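You operate a simulated robot arm through the tools that you are given. There is no shell and no other tool. Be economical: measure what you need, move in short steps, check, and stop when the job is done.

You run a simulated robot arm. Do the job below in one go: nothing can be reset, and whatever is moved stays where it is left.

## Task
Roll the beige clay block out to 15 mm in two passes.
Fine: lay it between the chalk lines, wind it through at 25 mm, then set both pointers to 15 mm and wind it back to the start. No cracks; hands off the rollers; the other blocks stay.

The check looks at the end state, three seconds after you hand in, the way a careful person would. Anything else that was tipped, shoved, dropped, spilled or broken makes it a failure.

## Robot
A 7-joint arm with a two-finger parallel gripper on a trunk, on a base that drives. Base frame: it is fixed to the floor where the robot stands at the start and does not move with it; the origin is under the middle of the robot, x ahead of it, y to its left, z up. Lengths are in mm, angles in degrees, forces in N, time in s.
With the tool pointing down near the work surface it reaches from about 220 to 580 mm from the robot's upright axis, wherever it stands. Its first joint turns from -166.0 to 166.0 degrees. Places, roughly: black gap knob [300, -1100, 1200]; blue gap knob [300, -1100, 1300]; the bed between the chalk lines [500, -500, 1100]. Payload 3.4 kg.
The TCP is the grasp point between the finger pads, 30 mm short of the fingertips. In the tool frame z runs along the fingers and y along their closing line. The gripper opens to 94 mm. The fingers are 28 mm wide and 10 mm thick; the gripper's body (50 by 96 mm) begins 55 mm behind the TCP.
Orientation is that of the tool frame in the base frame, as [roll, pitch, yaw] about the fixed x, y, z axes, in that order (R = Rz(yaw) Ry(pitch) Rx(roll)). With the fingers straight down and closing along the base's y, the tool's x points along the base's -x, its y along +y and its z along -z.

## Interface
- The arm moves only by the tool arm_command. Its arguments are lists of equal length, an entry for each row: "dp": the shift along the tool's x, y, z in units of 25 mm (1.0 is 25 mm), a list of three; "angular": the turn, a rotation vector about the tool's x, y, z in units of 6 degrees (1.0 is 6 degrees), a list of three; "fingers": the finger opening in mm, from 0 to 94. In form: {"dp": [[tx, ty, tz], ...], "angular": [[rx, ry, rz], ...], "fingers": [fingers, ...]}. A call has 1 to 20 rows; each row shifts and turns the commanded pose from where the row before left it, along the tool's axes as they then stand. A call with a number of a shift or a turn outside -1 to 1 is refused whole. Each row takes 0.2 s and may step no farther than 50 mm and 8.6 degrees from the row before; otherwise, or with a gripper value out of range, the whole call is refused. A pose out of reach is approached as far as the arm can. The call stops where the force on the tool passes 40 N (or 10 N more than at its start, if that is more) or the arm is blocked; 0.2 s more then pass. Each finger travels about 72 mm/s and halts on what it meets, pressing with about 27 N; the grip force reading is that of the motor and also rises with nothing between the fingers. The clock runs only during rows and for 0.2 s after the last one: add rows that do not move to give the fingers time. The reply holds the time, the measured pose of the TCP, the force on the tool along the base axes, the opening and the grip force, in the units named above and with some noise, with the torque about the TCP (base axes, N m) and any sound that the robot's microphone picked up, and new pictures: "show" is both (left out), scene, wrist or none.
- Cameras (640 x 400 px; columns grow to the right, rows downward): "scene" is now at [6.1, 105.8, 1694.8]; the picture's right is [-0.57, -0.82, 0.00], its down [-0.60, 0.41, -0.69] and it looks along [0.56, -0.39, -0.73] (base axes); focal length 289 px, centre (320, 200). "wrist" rides on the gripper at [76, 14, -102] in the tool frame; the picture's right is [-0.18, 0.98, 0.00], its down [-0.75, -0.14, -0.64] and it looks along [-0.63, -0.12, 0.77] (tool axes); focal length 243 px, centre (320, 200). There is no depth. A picture from a camera that has moved, and an enlarged one, comes with that camera's place and axes in the base frame and with its lens.
- slide_trunk(by): slides the trunk up (or, below 0, down) by that many mm; the arm and the scene camera ride with it, the base frame stays. It gives what a move gives, with no picture.
- steer(legs): drives the robot by 1 to 6 legs, each [ahead, left, turn to the left] in mm, mm and degrees, along the robot's own axes; the way and the turn of a leg run together, so that a leg with both is an arc; at most 1500 mm and 180 degrees a leg. The arm and the cameras ride along, it lands a little off, and it stops where it bumps. It gives what a move gives, and a new picture of the scene camera.
- turn_head(pan, tilt): turns the head with the scene camera to pan (to the left, within 155 degrees either way) and tilt (down, from -29 to 69), counted from straight ahead of the robot. It gives what a move gives, and a new picture of the scene camera.
- enlarge(camera, box): a new picture of the part [left, top, right, bottom] of that camera's present view, enlarged. The clock stands still meanwhile.
- hand_in(): hands the job in; it is judged then, once.

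Go step by step. Nothing tells you exact positions but the pictures and the camera data: compare them with the known pose of the tool, close in by small moves and look again before you grip or let go. The budget is 120 turns and 260 pictures, counting those below and the enlarged ones. Unless the task says otherwise, let go and move clear before handing in, and close with one line.

The tools are called after "Emit:" as a command line: name --argument value ..., lists and objects as JSON in quotes. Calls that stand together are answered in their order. arm_command: Moves the arm, as the interface text tells. Its arguments: {"type":"object","properties":{"dp":{"type":"array"},"angular":{"type":"array"},"fingers":{"type":"array"},"show":{"type":"string","enum":["both","scene","wrist","none"]}},"required":["dp","angular","fingers"]} The other tools are called the same way: slide_trunk (by) slides the trunk up or down; steer (legs) drives the base; turn_head (pan, tilt) turns the head that bears the scene camera; enlarge (camera, box) takes an enlarged picture of a part of a camera's view; hand_in () hands the job in.

At the start:

```text
t: 0.0
position: [64.9, -275.5, 1394.9]
orientation: [-180.0, 0.0, -180.0]
ft_force: [-0.3, -0.5, 0.5]
wrist_torque: [0.01, 0.0, -0.02]
opening: 93.8
finger_force: 0.1
trunk travel left (down, up): [-363.0, 23.0]
robot x, y, heading: [-0.5, -3.0, -0.0]
head pan, tilt: [-34.7, 46.7]
```

scene: 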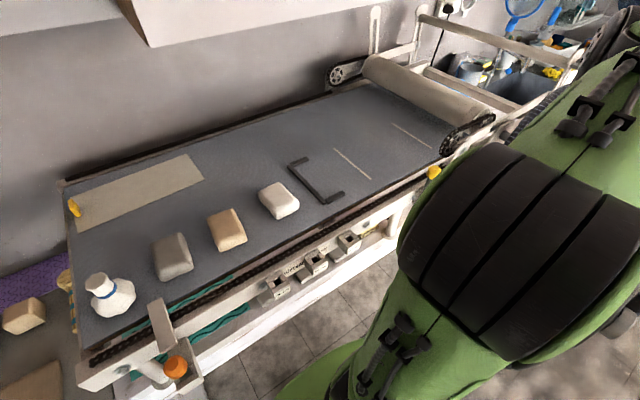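
wrist: 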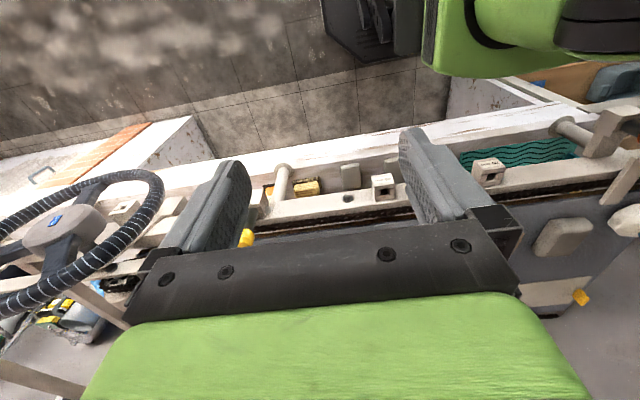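

I see a slab roller bed with three blocks (grey, beige, white) on it, the chalk lines near the roller, and a hand wheel at the right. I'll look closer at the blocks and then at the roller end.

Emit:
enlarge --camera "scene" --box '[60, 140, 380, 340]'

Emit:
turn_head --pan -65 --tilt 35

```text
2.00 times, centred on (220, 240) of scene
camera zoom: at [6.1, 105.8, 1694.8], right [-0.57, -0.82, 0.0], down [-0.6, 0.41, -0.69], along [0.56, -0.39, -0.73], focal length 578 px, centre (520, 120)
```

zoom: 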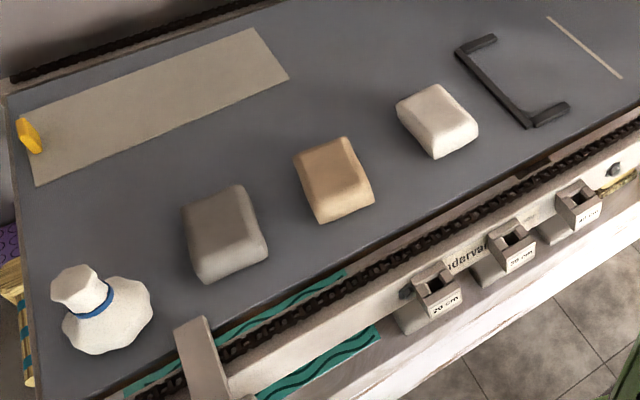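

```text
t: 0.9
position: [64.4, -275.3, 1396.2]
orientation: [180.0, -0.1, -180.0]
ft_force: [0.4, 0.1, -0.1]
wrist_torque: [0.03, 0.01, 0.0]
opening: 94.1
finger_force: 0.1
trunk travel left (down, up): [-363.0, 23.0]
robot x, y, heading: [0.8, 2.6, 0.1]
head pan, tilt: [-65.0, 35.0]
camera scene: at [-22.2, 71.5, 1712.1], right [-0.91, -0.42, 0.0], down [-0.24, 0.52, -0.82], along [0.35, -0.74, -0.57], focal length 289 px, centre (320, 200)
```

scene: 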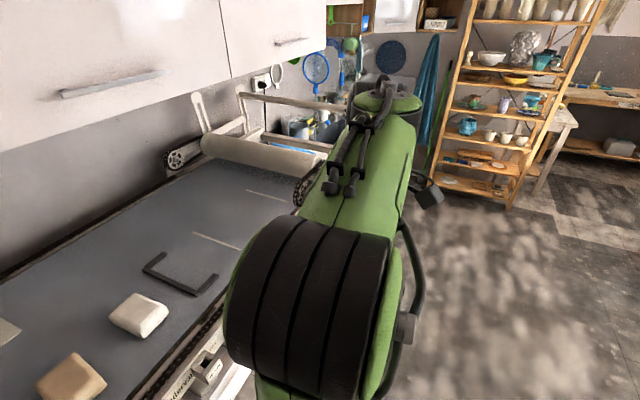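

The arm hides the crank and knobs. I'll look to the right and use enlarged views before driving.

Emit:
enlarge --camera "wrist" --box '[0, 100, 320, 400]'

Emit:
turn_head --pan -120 --tilt 40

Emit:
turn_head --pan 20 --tilt 50

```text
1.33 times, centred on (160, 250) of wrist
camera zoom: at [-11.8, -259.6, 1497.5], right [0.18, 0.98, 0.0], down [0.75, -0.14, 0.64], along [0.63, -0.12, -0.77], focal length 324 px, centre (533, 133)
```

zoom: 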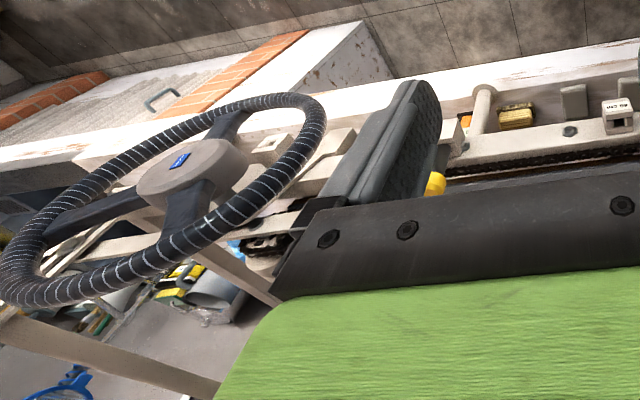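

```text
t: 2.2
position: [64.8, -275.9, 1395.1]
orientation: [-179.9, 0.0, -180.0]
ft_force: [-0.8, -0.1, -0.1]
wrist_torque: [0.02, 0.0, 0.0]
opening: 93.9
finger_force: 0.1
trunk travel left (down, up): [-363.0, 23.0]
robot x, y, heading: [0.9, 3.6, -0.0]
head pan, tilt: [-120.0, 40.0]
camera scene: at [-102.0, 77.6, 1704.6], right [-0.87, 0.5, 0.0], down [0.32, 0.56, -0.77], along [-0.38, -0.66, -0.64], focal length 289 px, centre (320, 200)
```

scene: 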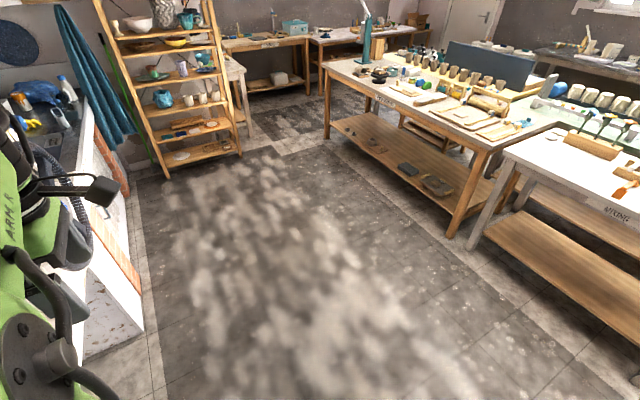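

```text
t: 4.4
position: [63.6, -275.3, 1395.2]
orientation: [180.0, -0.1, 180.0]
ft_force: [0.3, 0.8, -0.1]
wrist_torque: [0.02, -0.04, 0.02]
opening: 94.0
finger_force: 0.1
trunk travel left (down, up): [-363.0, 23.0]
robot x, y, heading: [2.0, -3.5, -0.1]
head pan, tilt: [20.0, 50.0]
camera scene: at [12.8, 177.6, 1690.4], right [0.34, -0.94, 0.0], down [-0.72, -0.26, -0.64], along [0.6, 0.22, -0.77], focal length 289 px, centre (320, 200)
```

scene: 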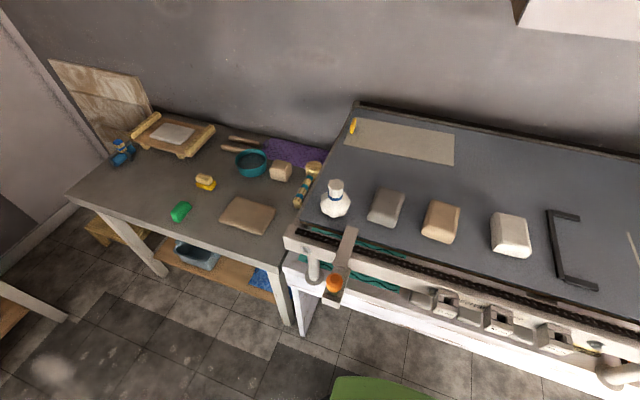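

The floor to the right is clear. I'll back off 350 mm, move right, and look at the roller end.

Emit:
steer --legs '[[-400, 0, 0], [0, -800, 0]]'

Emit:
turn_head --pan 0 --tilt 35

```text
t: 10.8
position: [-335.0, -1084.4, 1395.1]
orientation: [-180.0, 0.1, -180.0]
ft_force: [0.3, 0.4, 0.0]
wrist_torque: [-0.03, 0.0, -0.01]
opening: 93.9
finger_force: 0.1
trunk travel left (down, up): [-363.0, 23.0]
robot x, y, heading: [-397.6, -804.3, 0.1]
head pan, tilt: [20.0, 50.0]
camera scene: at [-386.7, -631.0, 1690.4], right [0.34, -0.94, 0.0], down [-0.72, -0.26, -0.64], along [0.6, 0.22, -0.77], focal length 289 px, centre (320, 200)
```

scene: 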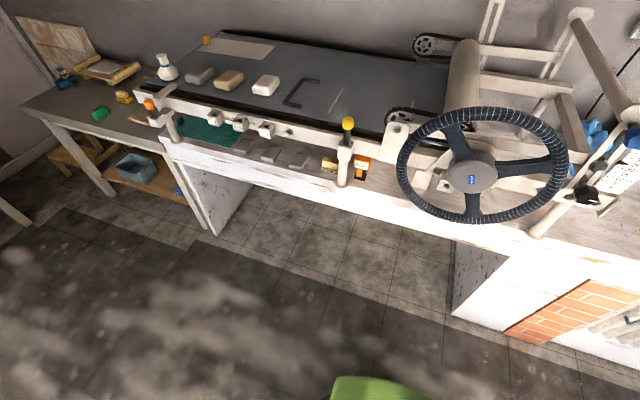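

```text
t: 11.7
position: [-336.0, -1084.2, 1395.1]
orientation: [179.9, 0.0, 180.0]
ft_force: [0.0, -1.0, 0.2]
wrist_torque: [0.0, 0.01, 0.0]
opening: 94.2
finger_force: 0.0
trunk travel left (down, up): [-363.0, 23.0]
robot x, y, heading: [-400.1, -810.5, 0.2]
head pan, tilt: [0.0, 35.0]
camera scene: at [-371.0, -656.7, 1712.0], right [0.0, -1.0, 0.0], down [-0.57, 0.0, -0.82], along [0.82, 0.0, -0.57], focal length 289 px, centre (320, 200)
```

scene: 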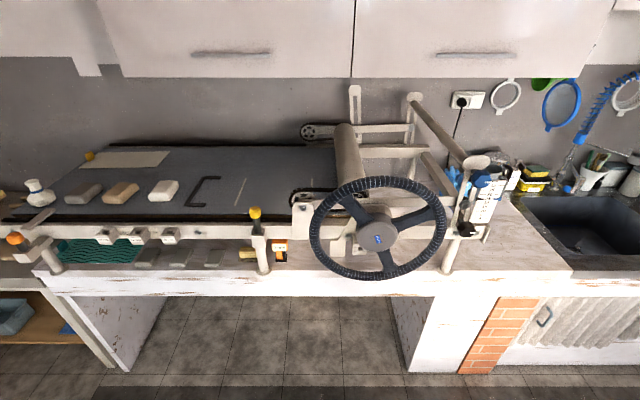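

Now the roller, steering wheel, and gauge post on the right are visible. I'll zoom in on the knob post and on the roller.

Emit:
enlarge --camera "scene" --box '[400, 140, 560, 250]'

Emit:
enlarge --camera "scene" --box '[220, 80, 460, 290]'

Emit:
enlarge --camera "scene" --box '[0, 130, 300, 290]'

```text
3.64 times, centred on (480, 195) of scene
camera zoom: at [-371.0, -656.7, 1712.0], right [0.0, -1.0, 0.0], down [-0.57, 0.0, -0.82], along [0.82, 0.0, -0.57], focal length 1051 px, centre (-262, 218)
```

zoom: 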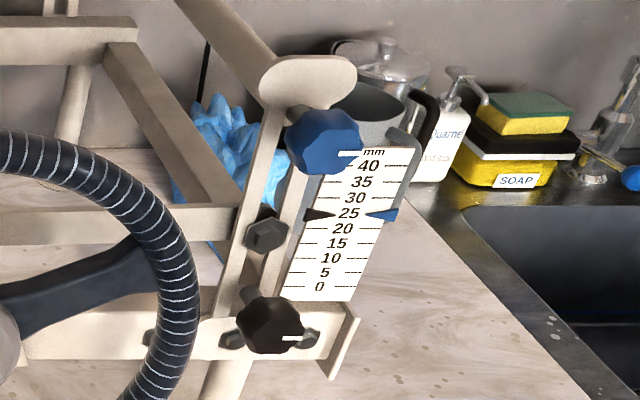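

```text
1.90 times, centred on (340, 185) of scene
camera zoom: at [-371.0, -656.7, 1712.0], right [0.0, -1.0, 0.0], down [-0.57, 0.0, -0.82], along [0.82, 0.0, -0.57], focal length 550 px, centre (282, 229)
```

zoom: 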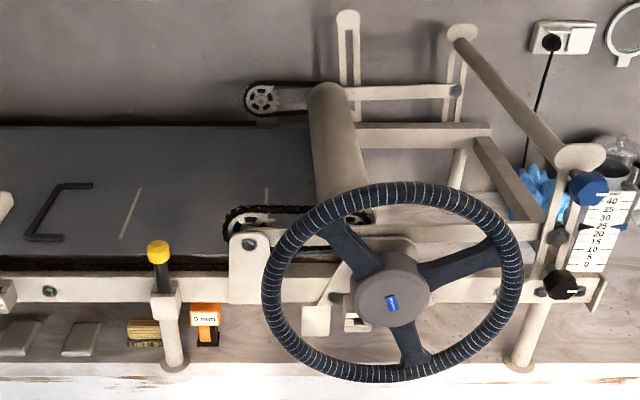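

```text
2.13 times, centred on (150, 210) of scene
camera zoom: at [-371.0, -656.7, 1712.0], right [0.0, -1.0, 0.0], down [-0.57, 0.0, -0.82], along [0.82, 0.0, -0.57], focal length 617 px, centre (683, 179)
```

zoom: 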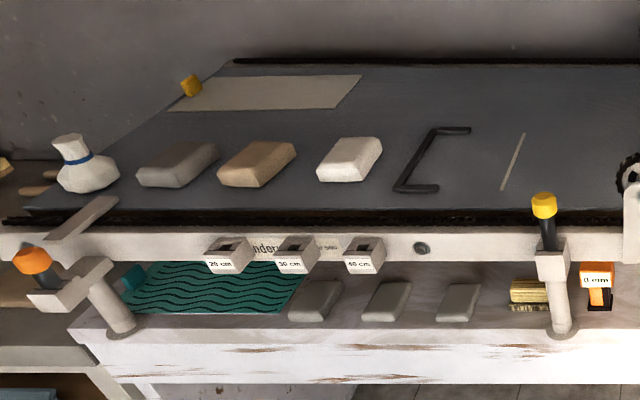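

Emit:
enlarge --camera "scene" --box '[230, 195, 310, 285]'

Emit:
enlarge --camera "scene" --box '[0, 190, 110, 280]'

Emit:
enlarge --camera "scene" --box '[300, 160, 460, 290]'

```text
4.44 times, centred on (270, 240) of scene
camera zoom: at [-371.0, -656.7, 1712.0], right [0.0, -1.0, 0.0], down [-0.57, 0.0, -0.82], along [0.82, 0.0, -0.57], focal length 1285 px, centre (542, 22)
```

zoom: 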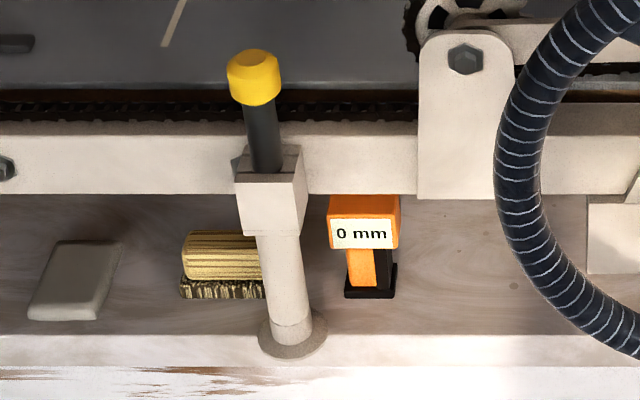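

```text
4.44 times, centred on (55, 235) of scene
camera zoom: at [-371.0, -656.7, 1712.0], right [0.0, -1.0, 0.0], down [-0.57, 0.0, -0.82], along [0.82, 0.0, -0.57], focal length 1285 px, centre (1498, 44)
```

zoom: 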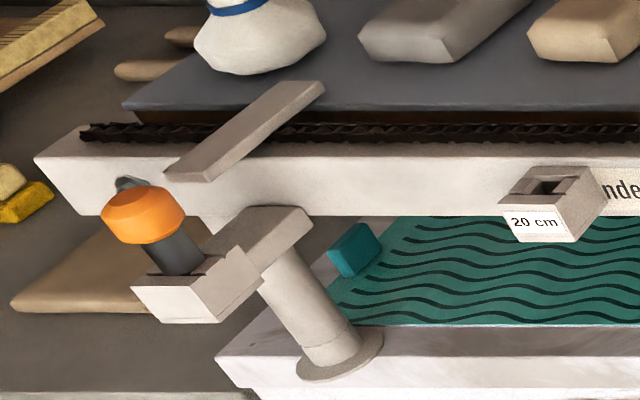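

```text
3.08 times, centred on (380, 225) of scene
camera zoom: at [-371.0, -656.7, 1712.0], right [0.0, -1.0, 0.0], down [-0.57, 0.0, -0.82], along [0.82, 0.0, -0.57], focal length 889 px, centre (135, 123)
```

zoom: 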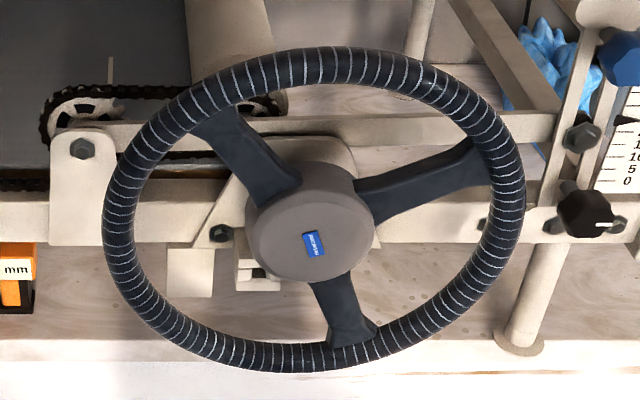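

Pointers both read 25 mm; the beige block is at about (489, 49, top ~1145) and the wheel hub at about (238, -821, 1160). I'll drive back to the block to pick it up.

Emit:
steer --legs '[[0, 810, 0], [400, 0, 0]]'

Emit:
arm_command --dp '[[-1, 0.8, 0], [-1, 0.8, 0], [-1, 0.8, 0], [-1, 0.8, 0], [-1, 0.8, 0], [-1, 0.8, 0], [-1, 0.8, 0], [-1, 0.8, 0], [-1, 0.8, 0], [-1, 0.8, 0], [-1, 0.8, 0], [-1, 0.8, 0], [-1, 0.8, 0]]' --angular '[[0, 0, 0], [0, 0, 0], [0, 0, 0], [0, 0, 0], [0, 0, 0], [0, 0, 0], [0, 0, 0], [0, 0, 0], [0, 0, 0], [0, 0, 0], [0, 0, 0], [0, 0, 0], [0, 0, 0]]' --fingers '[94, 94, 94, 94, 94, 94, 94, 94, 94, 94, 94, 94, 94]'

```text
t: 18.1
position: [64.3, -268.2, 1395.4]
orientation: [180.0, -0.1, -179.7]
ft_force: [-0.1, -0.4, -0.6]
wrist_torque: [-0.01, 0.01, -0.02]
opening: 94.1
finger_force: 0.1
trunk travel left (down, up): [-363.0, 23.0]
robot x, y, heading: [0.2, 3.9, -0.2]
head pan, tilt: [0.0, 35.0]
camera scene: at [26.6, 158.2, 1712.1], right [0.01, -1.0, 0.0], down [-0.57, 0.0, -0.82], along [0.82, 0.0, -0.57], focal length 289 px, centre (320, 200)
```

scene: 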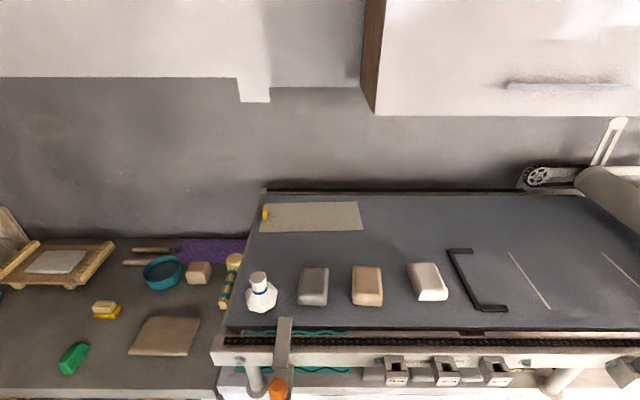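

```text
t: 20.9
position: [389.3, -5.8, 1394.7]
orientation: [180.0, -0.1, -179.9]
ft_force: [0.0, 0.8, -0.1]
wrist_torque: [0.01, 0.0, -0.01]
opening: 93.9
finger_force: 0.0
trunk travel left (down, up): [-363.0, 23.0]
robot x, y, heading: [-5.0, 9.2, 0.0]
head pan, tilt: [0.0, 35.0]
camera scene: at [28.3, 159.2, 1712.0], right [0.01, -1.0, 0.0], down [-0.57, 0.0, -0.82], along [0.82, 0.0, -0.57], focal length 289 px, centre (320, 200)
camera wrist: at [313.7, 9.6, 1497.1], right [0.18, 0.98, 0.0], down [0.76, -0.14, 0.64], along [0.63, -0.12, -0.77], focal length 243 px, centre (320, 200)
```

scene: 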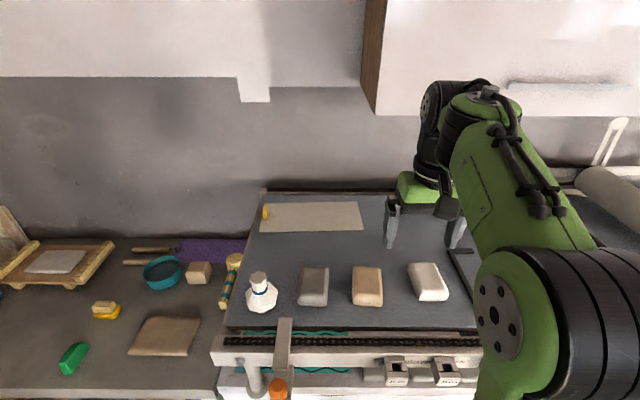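
wrist: 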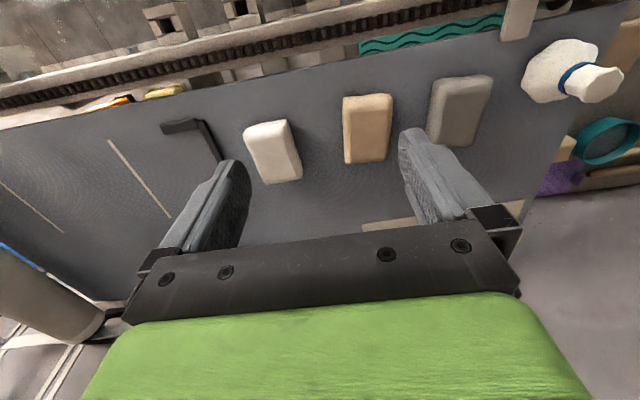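

The block's about 72 × 105 mm, centered near (480, 49), nearly aligned with the tool. I'll move above it and check from closer.

Emit:
arm_command --dp '[[-0.6, 0.37, 0.6], [-0.6, 0.37, 1], [-0.6, 0.37, 1], [-0.6, 0.37, 1], [-0.6, 0.37, 1], [-0.6, 0.37, 1], [0, 0, 0]]' --angular '[[0, 0, 0], [0, 0, 0], [0, 0, 0], [0, 0, 0], [0, 0, 0], [0, 0, 0], [0, 0, 0]]' --fingers '[94, 94, 94, 94, 94, 94, 94]'

Emit:
enlarge --camera "scene" --box '[260, 190, 480, 330]'

```text
t: 22.5
position: [477.4, 49.6, 1255.1]
orientation: [-180.0, 0.1, -179.6]
ft_force: [0.4, 0.8, 0.6]
wrist_torque: [0.0, -0.02, -0.02]
opening: 93.7
finger_force: 0.0
trunk travel left (down, up): [-363.0, 23.0]
robot x, y, heading: [-1.9, 4.7, 0.2]
head pan, tilt: [0.0, 35.0]
camera scene: at [25.3, 157.8, 1712.2], right [0.01, -1.0, 0.0], down [-0.57, 0.0, -0.82], along [0.82, 0.0, -0.57], focal length 289 px, centre (320, 200)
camera wrist: at [401.0, 64.6, 1357.8], right [0.18, 0.98, 0.0], down [0.75, -0.14, 0.64], along [0.63, -0.11, -0.77], focal length 243 px, centre (320, 200)
```

scene: 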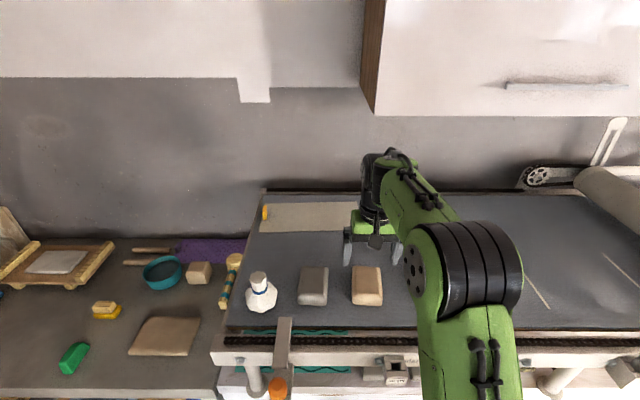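
wrist: 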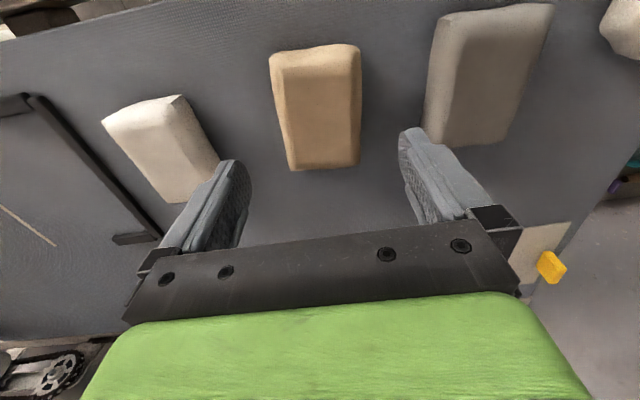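

```text
2.86 times, centred on (370, 260) of scene
camera zoom: at [25.3, 157.8, 1712.2], right [0.01, -1.0, 0.0], down [-0.57, 0.0, -0.82], along [0.82, 0.0, -0.57], focal length 826 px, centre (177, 29)
```

zoom: 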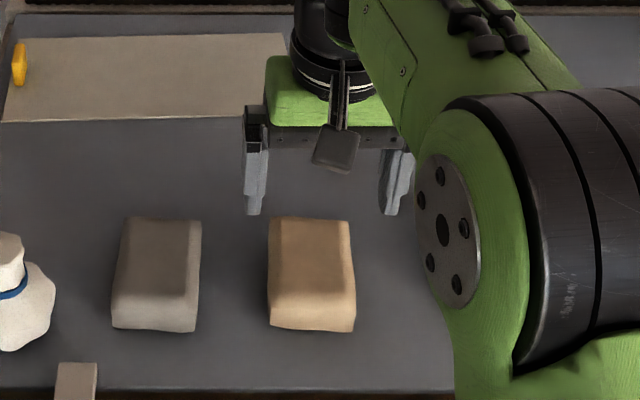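

The block sits at about (481, 50) with a yaw of −6°. I'll turn to match it and descend part way, keeping the fingers astride.

Emit:
arm_command --dp '[[-0.1, 0, 0], [0, 0, 1], [0, 0, 1], [0, 0, 0.4], [0, 0, 0]]' --angular '[[0, 0, 1.0], [0, 0, 0], [0, 0, 0], [0, 0, 0], [0, 0, 0]]' --fingers '[94, 94, 94, 94, 94]'

Emit:
enlarge --camera "scene" --box '[280, 220, 440, 320]'

```text
t: 23.7
position: [481.3, 48.9, 1194.3]
orientation: [-179.9, 0.0, 174.2]
ft_force: [0.1, -0.6, 0.8]
wrist_torque: [-0.01, 0.02, 0.02]
opening: 94.0
finger_force: 0.0
trunk travel left (down, up): [-363.0, 23.0]
robot x, y, heading: [2.3, 9.0, 0.4]
head pan, tilt: [0.0, 35.0]
camera scene: at [26.4, 158.3, 1712.1], right [0.01, -1.0, 0.0], down [-0.57, 0.0, -0.82], along [0.82, 0.0, -0.57], focal length 289 px, centre (320, 200)
camera wrist: at [406.6, 72.5, 1297.2], right [0.28, 0.96, 0.0], down [0.74, -0.22, 0.64], along [0.62, -0.18, -0.77], focal length 243 px, centre (320, 200)
```

scene: 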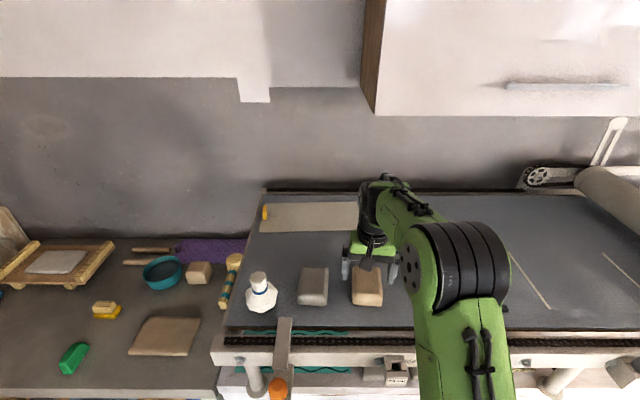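
wrist: 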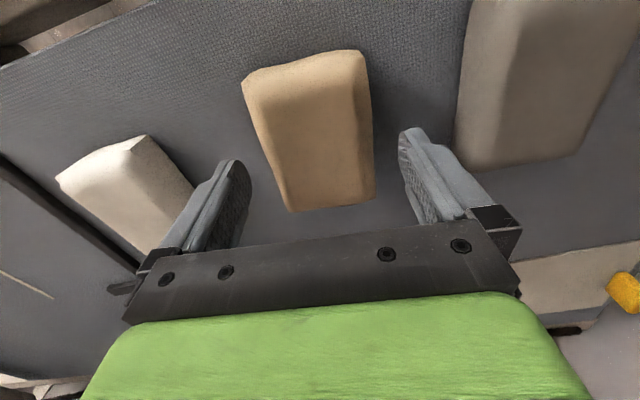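

```text
4.00 times, centred on (360, 270) of scene
camera zoom: at [26.4, 158.3, 1712.1], right [0.01, -1.0, 0.0], down [-0.57, 0.0, -0.82], along [0.82, 0.0, -0.57], focal length 1156 px, centre (160, -80)
```

zoom: 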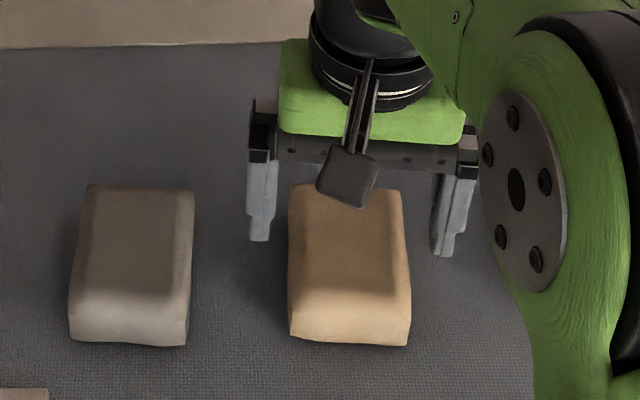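

The block is centred in the grip and aligned (±34 mm, 94 mm opening). I'll descend on it.

Emit:
arm_command --dp '[[0, 0, 0.6], [0, 0, 0.6], [0, 0, 0.5], [0, 0, 0.3], [0, 0, 0]]' --angular '[[0, 0, 0], [0, 0, 0], [0, 0, 0], [0, 0, 0], [0, 0, 0]]' --fingers '[94, 94, 94, 94, 94]'

Emit:
enlarge --camera "scene" --box '[300, 220, 440, 320]'

```text
t: 24.6
position: [481.0, 48.2, 1160.7]
orientation: [179.9, 0.9, 174.2]
ft_force: [-10.3, 0.7, 14.7]
wrist_torque: [-0.69, 0.77, -0.57]
opening: 94.2
finger_force: 0.0
trunk travel left (down, up): [-363.0, 23.0]
robot x, y, heading: [-1.1, 10.4, 0.3]
head pan, tilt: [0.0, 35.0]
stopped in row 4: the force on the tool passed its limit at 47 N (the readings are from after the stop); the commanded pose is now the measured one
camera scene: at [23.8, 158.5, 1712.2], right [0.01, -1.0, 0.0], down [-0.57, 0.0, -0.82], along [0.82, 0.0, -0.57], focal length 289 px, centre (320, 200)
camera wrist: at [405.4, 72.2, 1261.8], right [0.28, 0.96, 0.0], down [0.72, -0.22, 0.65], along [0.63, -0.18, -0.76], focal length 243 px, centre (320, 200)
```

scene: 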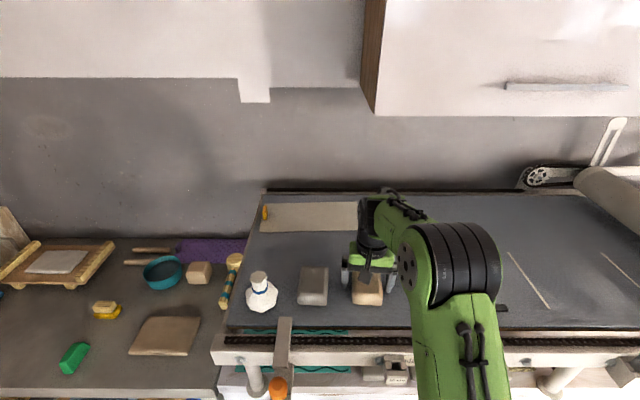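
wrist: 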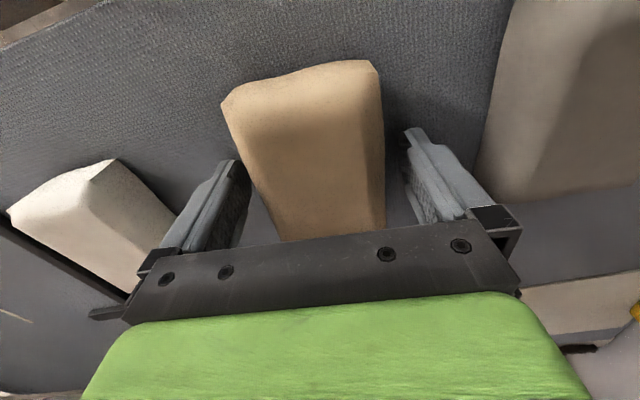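

```text
4.00 times, centred on (370, 270) of scene
camera zoom: at [23.8, 158.5, 1712.2], right [0.01, -1.0, 0.0], down [-0.57, 0.0, -0.82], along [0.82, 0.0, -0.57], focal length 1156 px, centre (120, -80)
```

zoom: 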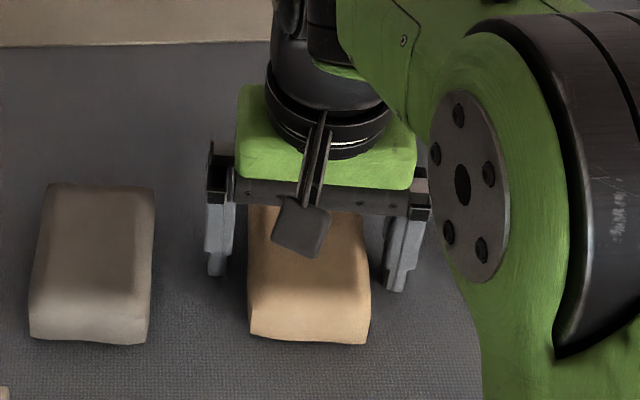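

Contact at TCP 1160.7 means the bed surface is at about z = 1130. I'll lift 4 mm, level the tool, and close on the block.

Emit:
arm_command --dp '[[0, 0, -0.16], [0, 0, 0], [0, 0, 0], [0, 0, 0], [0, 0, 0], [0, 0, 0]]' --angular '[[0, -0.15, 0], [0, 0, 0], [0, 0, 0], [0, 0, 0], [0, 0, 0], [0, 0, 0]]' --fingers '[94, 94, 80, 70, 60, 60]' --show "wrist"

```text
t: 25.9
position: [483.3, 48.4, 1162.2]
orientation: [179.9, 1.8, 174.3]
ft_force: [-1.5, -0.7, 1.2]
wrist_torque: [-0.06, 0.1, 0.17]
opening: 74.1
finger_force: 27.0
trunk travel left (down, up): [-363.0, 23.0]
robot x, y, heading: [-0.3, 6.1, 0.3]
head pan, tilt: [0.0, 35.0]
camera wrist: at [405.9, 72.2, 1262.7], right [0.28, 0.96, 0.01], down [0.72, -0.21, 0.67], along [0.64, -0.18, -0.75], focal length 243 px, centre (320, 200)
```

wrist: 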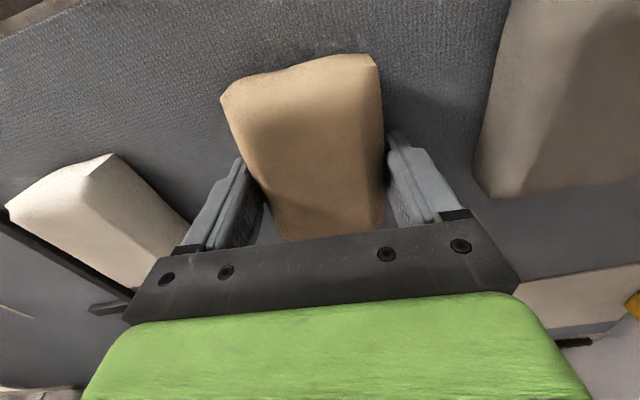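

Gripped at 74 mm. I'll lift, level and square the tool, then drive right about 400 mm toward the chalk lines (y ≈ −367 and −625, centre ≈ (515, −496)).

Emit:
arm_command --dp '[[0, 0, -0.4], [0, 0, -0.8], [0, 0, -1], [0, 0, -1], [0, 0, -1], [0, 0, -1], [0, 0, 0]]' --angular '[[0, 0, 0], [0, 0.3, 0], [0, 0, 0], [0, 0, 0], [0, 0, 0], [0, 0, -1], [0, 0, 0]]' --fingers '[60, 60, 60, 60, 60, 60, 60]' --show "wrist"

Emit:
steer --legs '[[0, -406, 0]]'

```text
t: 27.6
position: [483.7, 48.3, 1292.2]
orientation: [179.9, 0.0, -179.5]
ft_force: [0.6, -0.2, 0.1]
wrist_torque: [0.01, 0.04, 0.01]
opening: 59.8
finger_force: 0.1
trunk travel left (down, up): [-363.0, 23.0]
robot x, y, heading: [-2.0, 4.6, 0.8]
head pan, tilt: [0.0, 35.0]
camera wrist: at [406.6, 64.1, 1395.3], right [0.18, 0.98, 0.0], down [0.75, -0.14, 0.64], along [0.63, -0.11, -0.77], focal length 243 px, centre (320, 200)
```

wrist: 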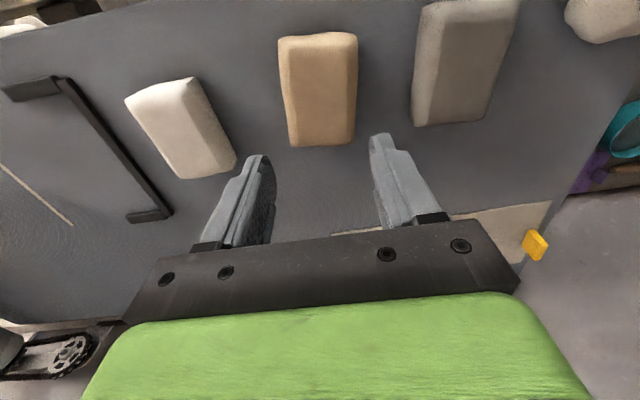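

```text
t: 30.1
position: [484.9, -357.3, 1292.0]
orientation: [179.8, 0.0, -179.6]
ft_force: [0.2, -0.2, 0.5]
wrist_torque: [0.01, 0.0, 0.0]
opening: 60.2
finger_force: 0.0
trunk travel left (down, up): [-363.0, 23.0]
robot x, y, heading: [1.7, -400.9, 0.1]
head pan, tilt: [0.0, 35.0]
camera scene: at [28.8, -249.0, 1712.1], right [0.01, -1.0, 0.0], down [-0.57, 0.0, -0.82], along [0.82, 0.01, -0.57], focal length 289 px, centre (320, 200)
```

scene: 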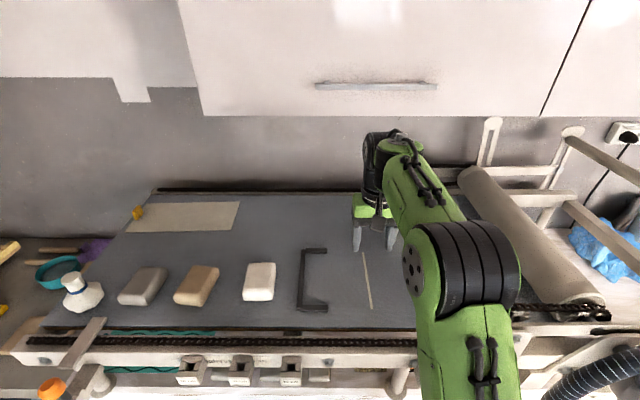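

The block slipped out on the lift; it's still where it was. I'll drive back and inspect it before re-gripping.

Emit:
steer --legs '[[0, 405, 0]]'

Emit:
enlarge --camera "scene" --box '[300, 220, 440, 320]'

Emit:
enlarge --camera "wrist" --box '[180, 0, 440, 180]'

```text
t: 32.6
position: [483.6, 47.9, 1291.8]
orientation: [179.9, 0.0, -179.8]
ft_force: [-0.6, 0.8, -0.7]
wrist_torque: [-0.04, 0.02, 0.01]
opening: 60.1
finger_force: 0.1
trunk travel left (down, up): [-363.0, 23.0]
robot x, y, heading: [-6.0, 2.6, 0.5]
head pan, tilt: [0.0, 35.0]
camera scene: at [26.7, 158.0, 1712.0], right [0.0, -1.0, 0.0], down [-0.57, 0.0, -0.82], along [0.82, 0.0, -0.57], focal length 289 px, centre (320, 200)
```

scene: 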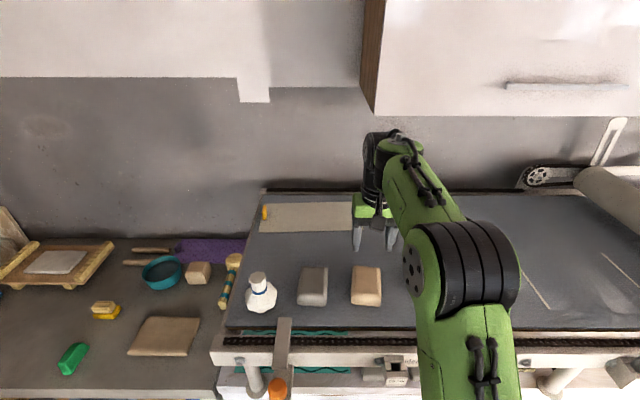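

```text
4.00 times, centred on (370, 270) of scene
camera zoom: at [26.7, 158.0, 1712.0], right [0.0, -1.0, 0.0], down [-0.57, 0.0, -0.82], along [0.82, 0.0, -0.57], focal length 1156 px, centre (120, -80)
```

zoom: 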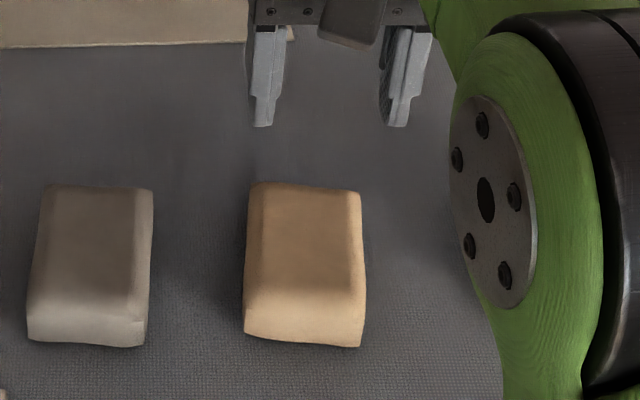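

```text
2.22 times, centred on (310, 90) of wrist
camera zoom: at [406.7, 63.5, 1395.0], right [0.18, 0.98, 0.0], down [0.75, -0.14, 0.64], along [0.63, -0.11, -0.77], focal length 539 px, centre (342, 444)
```

zoom: 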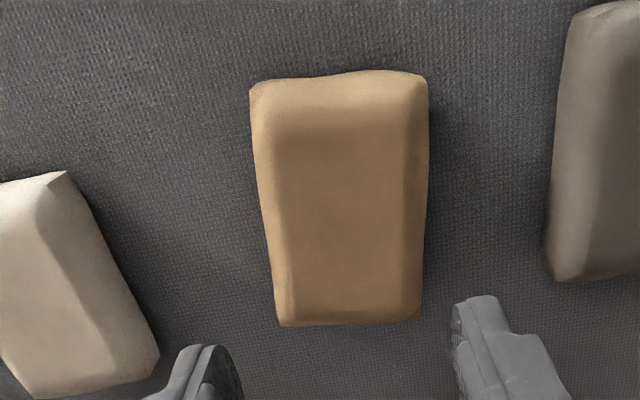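

The block has sloped sides, so it slid out when I lifted quickly. I'll grip again square on, close fully and lift very slowly while watching.

Emit:
arm_command --dp '[[0, 0, 0], [0, 0, 1], [0, 0, 1], [0, 0, 1], [0, 0, 0.9], [0, 0, 0.7], [0, 0, 0.4], [0, 0, 0.12], [0, 0, 0]]' --angular '[[0, 0, 1], [0, 0, 0.1], [0, 0, 0], [0, 0, 0], [0, 0, 0], [0, 0, 0], [0, 0, 0], [0, 0, 0], [0, 0, 0]]' --fingers '[94, 94, 94, 94, 94, 94, 94, 94, 94]' --show "wrist"

Emit:
enlarge --camera "scene" --box '[320, 230, 420, 310]'

```text
t: 34.6
position: [483.1, 47.6, 1164.1]
orientation: [179.9, 0.0, 173.6]
ft_force: [-0.2, -0.2, -1.3]
wrist_torque: [-0.02, -0.02, 0.02]
opening: 93.9
finger_force: 0.0
trunk travel left (down, up): [-363.0, 23.0]
robot x, y, heading: [-0.3, 7.6, 0.3]
head pan, tilt: [0.0, 35.0]
camera wrist: at [408.9, 71.7, 1266.8], right [0.29, 0.96, 0.0], down [0.73, -0.22, 0.64], along [0.61, -0.19, -0.77], focal length 243 px, centre (320, 200)
```

wrist: 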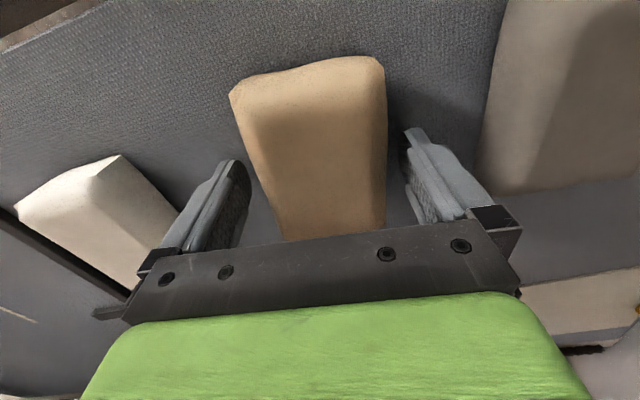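

```text
5.00 times, centred on (370, 270) of scene
camera zoom: at [26.8, 157.5, 1712.1], right [0.01, -1.0, 0.0], down [-0.57, 0.0, -0.82], along [0.82, 0.0, -0.57], focal length 1445 px, centre (70, -150)
```

zoom: 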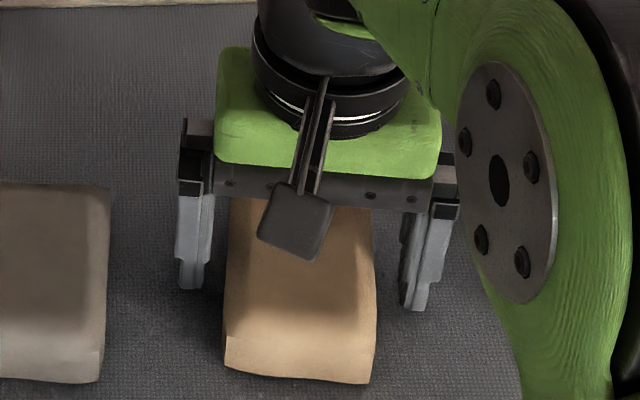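

Emit:
arm_command --dp '[[0, 0, 0.1], [0, 0, 0], [0, 0, 0], [0, 0, 0], [0, 0, 0], [0, 0, 0], [0, 0, 0], [0, 0, -0.08], [0, 0, -0.08], [0, 0, -0.08], [0, 0, -0.08], [0, 0, -0.08], [0, 0, -0.08]]' --angular '[[0, 0, 0], [0, 0, 0], [0, 0, 0], [0, 0, 0], [0, 0, 0], [0, 0, 0], [0, 0, 0], [0, 0, 0], [0, 0, 0], [0, 0, 0], [0, 0, 0], [0, 0, 0], [0, 0, 0]]' --fingers '[94, 70, 50, 20, 0, 0, 0, 0, 0, 0, 0, 0, 0]' --show "wrist"

Emit:
enlarge --camera "scene" --box '[320, 230, 420, 310]'

```text
t: 37.4
position: [483.6, 48.6, 1174.2]
orientation: [179.9, 0.1, 173.5]
ft_force: [-0.4, -0.6, -4.2]
wrist_torque: [-0.01, 0.0, 0.0]
opening: 74.5
finger_force: 27.2
trunk travel left (down, up): [-363.0, 23.0]
robot x, y, heading: [1.2, 6.0, 0.2]
head pan, tilt: [0.0, 35.0]
camera wrist: at [409.6, 72.0, 1276.5], right [0.29, 0.96, 0.0], down [0.73, -0.22, 0.64], along [0.61, -0.19, -0.77], focal length 243 px, centre (320, 200)
```

wrist: 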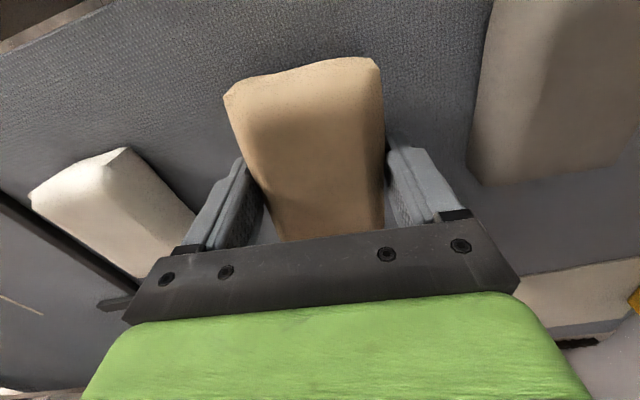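

```text
5.00 times, centred on (370, 270) of scene
camera zoom: at [27.3, 157.5, 1712.1], right [0.01, -1.0, 0.0], down [-0.57, 0.0, -0.82], along [0.82, 0.0, -0.57], focal length 1445 px, centre (70, -150)
```

zoom: 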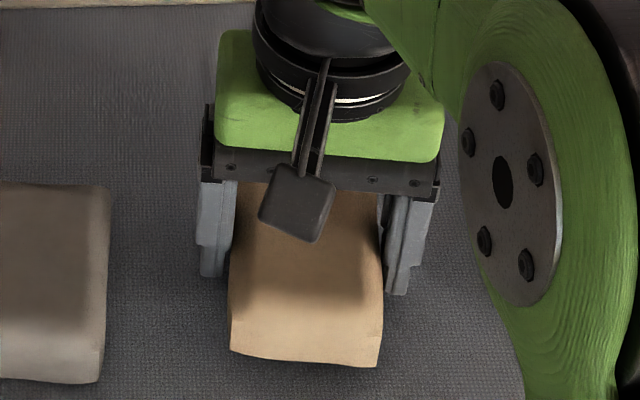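

It's lifting now (force −4 N). I'll continue slowly to clear the other block.

Emit:
arm_command --dp '[[0, 0, -0.1], [0, 0, -0.15], [0, 0, -0.2], [0, 0, -0.2], [0, 0, -0.2], [0, 0, -0.2], [0, 0, -0.2], [0, 0, -0.2], [0, 0, -0.2], [0, 0, -0.2], [0, 0, -0.2], [0, 0, -0.2], [0, 0, -0.2], [0, 0, -0.2], [0, 0, -0.2], [0, 0, -0.2], [0, 0, -0.2], [0, 0, -0.15], [0, 0, -0.1], [0, 0, 0]]' --angular '[[0, 0, 0], [0, 0, 0], [0, 0, 0], [0, 0, 0], [0, 0, 0], [0, 0, 0], [0, 0, 0], [0, 0, 0], [0, 0, 0], [0, 0, 0], [0, 0, 0], [0, 0, 0], [0, 0, 0], [0, 0, 0], [0, 0, 0], [0, 0, 0], [0, 0, 0], [0, 0, 0], [0, 0, 0], [0, 0, 0]]' --fingers '[0, 0, 0, 0, 0, 0, 0, 0, 0, 0, 0, 0, 0, 0, 0, 0, 0, 0, 0, 0]' --show "wrist"

```text
t: 41.6
position: [483.7, 48.9, 1261.6]
orientation: [179.8, -0.1, 173.6]
ft_force: [0.3, 0.9, -4.6]
wrist_torque: [0.01, -0.04, 0.02]
opening: 74.2
finger_force: 26.7
trunk travel left (down, up): [-363.0, 23.0]
robot x, y, heading: [-2.6, 3.5, 0.4]
head pan, tilt: [0.0, 35.0]
camera wrist: at [409.4, 71.9, 1364.3], right [0.29, 0.96, 0.0], down [0.73, -0.22, 0.64], along [0.61, -0.19, -0.77], focal length 243 px, centre (320, 200)
```

wrist: 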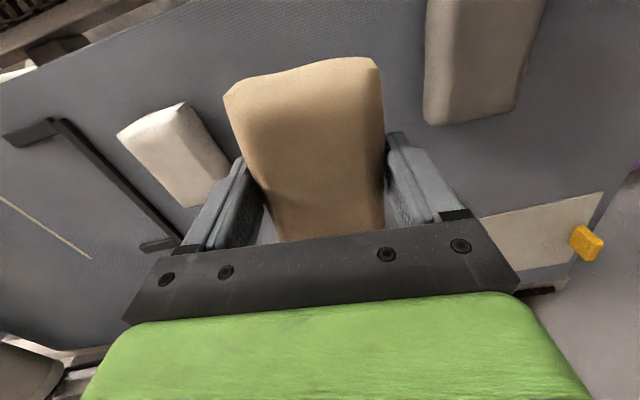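

Held firmly. I'll drive right with it; the motion is along the closing direction.

Emit:
steer --legs '[[0, -404, 0]]'

Emit:
enlarge --camera "wrist" --box '[0, 0, 640, 400]'

```text
t: 44.1
position: [484.7, -355.9, 1261.1]
orientation: [180.0, 0.1, 173.5]
ft_force: [-0.7, -0.2, -3.9]
wrist_torque: [-0.02, -0.02, 0.02]
opening: 74.2
finger_force: 27.0
trunk travel left (down, up): [-363.0, 23.0]
robot x, y, heading: [3.4, -395.1, 0.4]
head pan, tilt: [0.0, 35.0]
camera scene: at [29.2, -246.2, 1712.1], right [0.0, -1.0, 0.0], down [-0.57, 0.0, -0.82], along [0.82, 0.0, -0.57], focal length 289 px, centre (320, 200)
```

scene: 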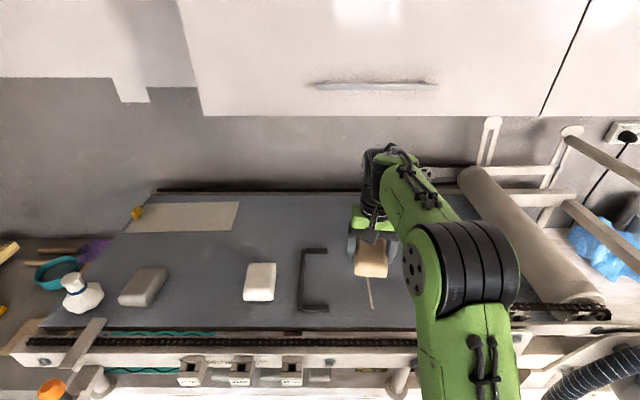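

```text
1.00 times, centred on (320, 200) of wrist (not enlarged: the box is as wide or as high as the picture)
camera zoom: at [411.1, -332.4, 1364.2], right [0.29, 0.96, 0.0], down [0.73, -0.23, 0.64], along [0.61, -0.19, -0.77], focal length 243 px, centre (320, 200)
```

zoom: 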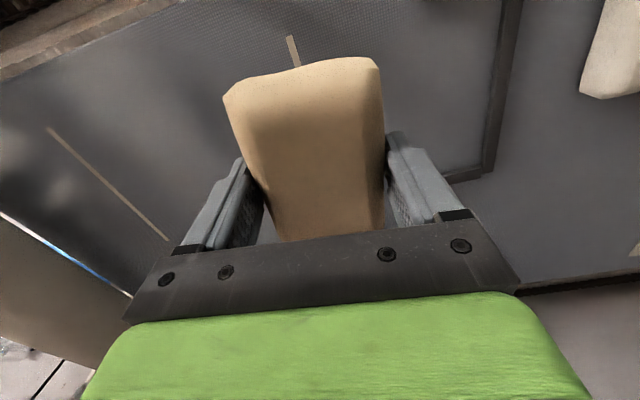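

Second chalk line is at y ≈ −623, so the spot is (516, −496). I'll square the block and shift it over the middle.

Emit:
arm_command --dp '[[0, 0, 0], [0, 0, 0], [0, 0, 0], [0, 0, 0], [-0.08, -0.2, 0], [-0.1, -0.3, 0], [-0.1, -0.4, 0], [-0.1, -0.4, 0], [-0.1, -0.4, 0], [-0.1, -0.4, 0], [-0.1, -0.4, 0], [-0.1, -0.4, 0], [-0.1, -0.4, 0], [-0.1, -0.4, 0], [-0.1, -0.4, 0], [-0.1, -0.4, 0], [-0.1, -0.4, 0], [0, -0.4, 0], [0, -0.2, 0], [0, -0.1, 0]]' --angular '[[0, 0, -0.3], [0, 0, -0.3], [0, 0, -0.3], [0, 0, -0.2], [0, 0, 0], [0, 0, 0], [0, 0, 0], [0, 0, 0], [0, 0, 0], [0, 0, 0], [0, 0, 0], [0, 0, 0], [0, 0, 0], [0, 0, 0], [0, 0, 0], [0, 0, 0], [0, 0, 0], [0, 0, 0], [0, 0, 0], [0, 0, 0]]' --fingers '[0, 0, 0, 0, 0, 0, 0, 0, 0, 0, 0, 0, 0, 0, 0, 0, 0, 0, 0, 0]'

```text
t: 48.3
position: [518.3, -496.8, 1261.2]
orientation: [179.8, 0.1, -179.7]
ft_force: [-0.2, -0.5, -4.8]
wrist_torque: [0.01, -0.01, 0.0]
opening: 74.4
finger_force: 27.2
trunk travel left (down, up): [-363.0, 23.0]
robot x, y, heading: [0.1, -397.0, 0.1]
head pan, tilt: [0.0, 35.0]
camera scene: at [29.3, -246.1, 1712.1], right [0.0, -1.0, 0.0], down [-0.57, 0.0, -0.82], along [0.82, 0.0, -0.57], focal length 289 px, centre (320, 200)
camera wrist: at [441.4, -481.1, 1363.8], right [0.18, 0.98, 0.0], down [0.75, -0.14, 0.64], along [0.63, -0.11, -0.77], focal length 243 px, centre (320, 200)
```

scene: 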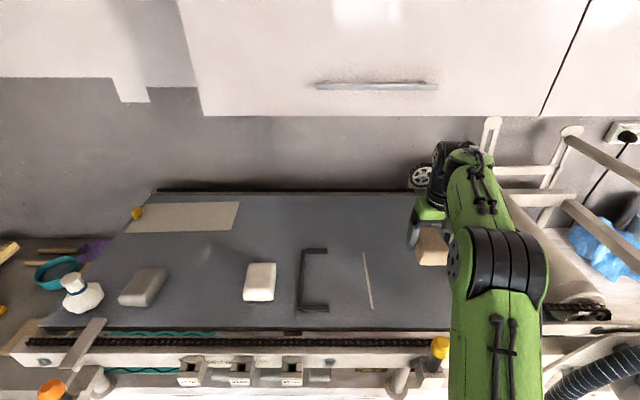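
wrist: 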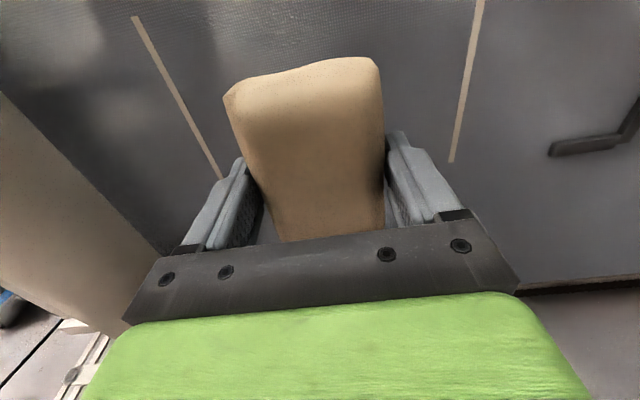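

Centred between the lines. Lowering to the bed.

Emit:
arm_command --dp '[[0, 0.05, 0.15], [0, 0.1, 0.3], [0, 0, 0.4], [0, 0, 0.4], [0, 0, 0.4], [0, 0, 0.4], [0, 0, 0.4], [0, 0, 0.4], [0, 0, 0.3], [0, 0, 0.25], [0, 0, 0.2], [0, 0, 0.1], [0, 0, 0.08], [0, 0, 0.06], [0, 0, 0.06], [0, 0, 0]]' --angular '[[0, 0, 0], [0, 0, 0], [0, 0, 0], [0, 0, 0], [0, 0, 0], [0, 0, 0], [0, 0, 0], [0, 0, 0], [0, 0, 0], [0, 0, 0], [0, 0, 0], [0, 0, 0], [0, 0, 0], [0, 0, 0], [0, 0, 0], [0, 0, 0]]' --fingers '[0, 0, 0, 0, 0, 0, 0, 0, 0, 0, 0, 0, 0, 0, 0, 0]' --show "wrist"

```text
t: 51.7
position: [517.8, -491.7, 1161.9]
orientation: [179.9, 0.0, -179.8]
ft_force: [0.2, 0.1, -4.5]
wrist_torque: [0.03, 0.0, -0.02]
opening: 74.2
finger_force: 26.8
trunk travel left (down, up): [-363.0, 23.0]
robot x, y, heading: [-2.2, -398.7, 0.0]
head pan, tilt: [0.0, 35.0]
camera wrist: at [441.2, -476.9, 1266.2], right [0.18, 0.98, 0.0], down [0.75, -0.14, 0.64], along [0.63, -0.12, -0.77], focal length 243 px, centre (320, 200)
```

wrist: 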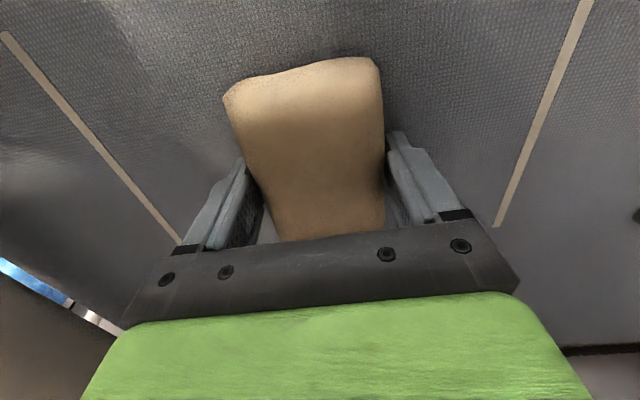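

Emit:
arm_command --dp '[[0, 0, 0.04], [0, 0, 0.04], [0, 0, 0]]' --angular '[[0, 0, 0], [0, 0, 0], [0, 0, 0]]' --fingers '[0, 0, 0]' --show "none"

```text
t: 52.5
position: [517.6, -492.2, 1162.1]
orientation: [179.8, 0.0, -180.0]
ft_force: [0.5, -0.9, -1.5]
wrist_torque: [-0.06, 0.15, 0.01]
opening: 74.5
finger_force: 26.6
trunk travel left (down, up): [-363.0, 23.0]
robot x, y, heading: [-1.2, -397.3, 0.2]
head pan, tilt: [0.0, 35.0]
```

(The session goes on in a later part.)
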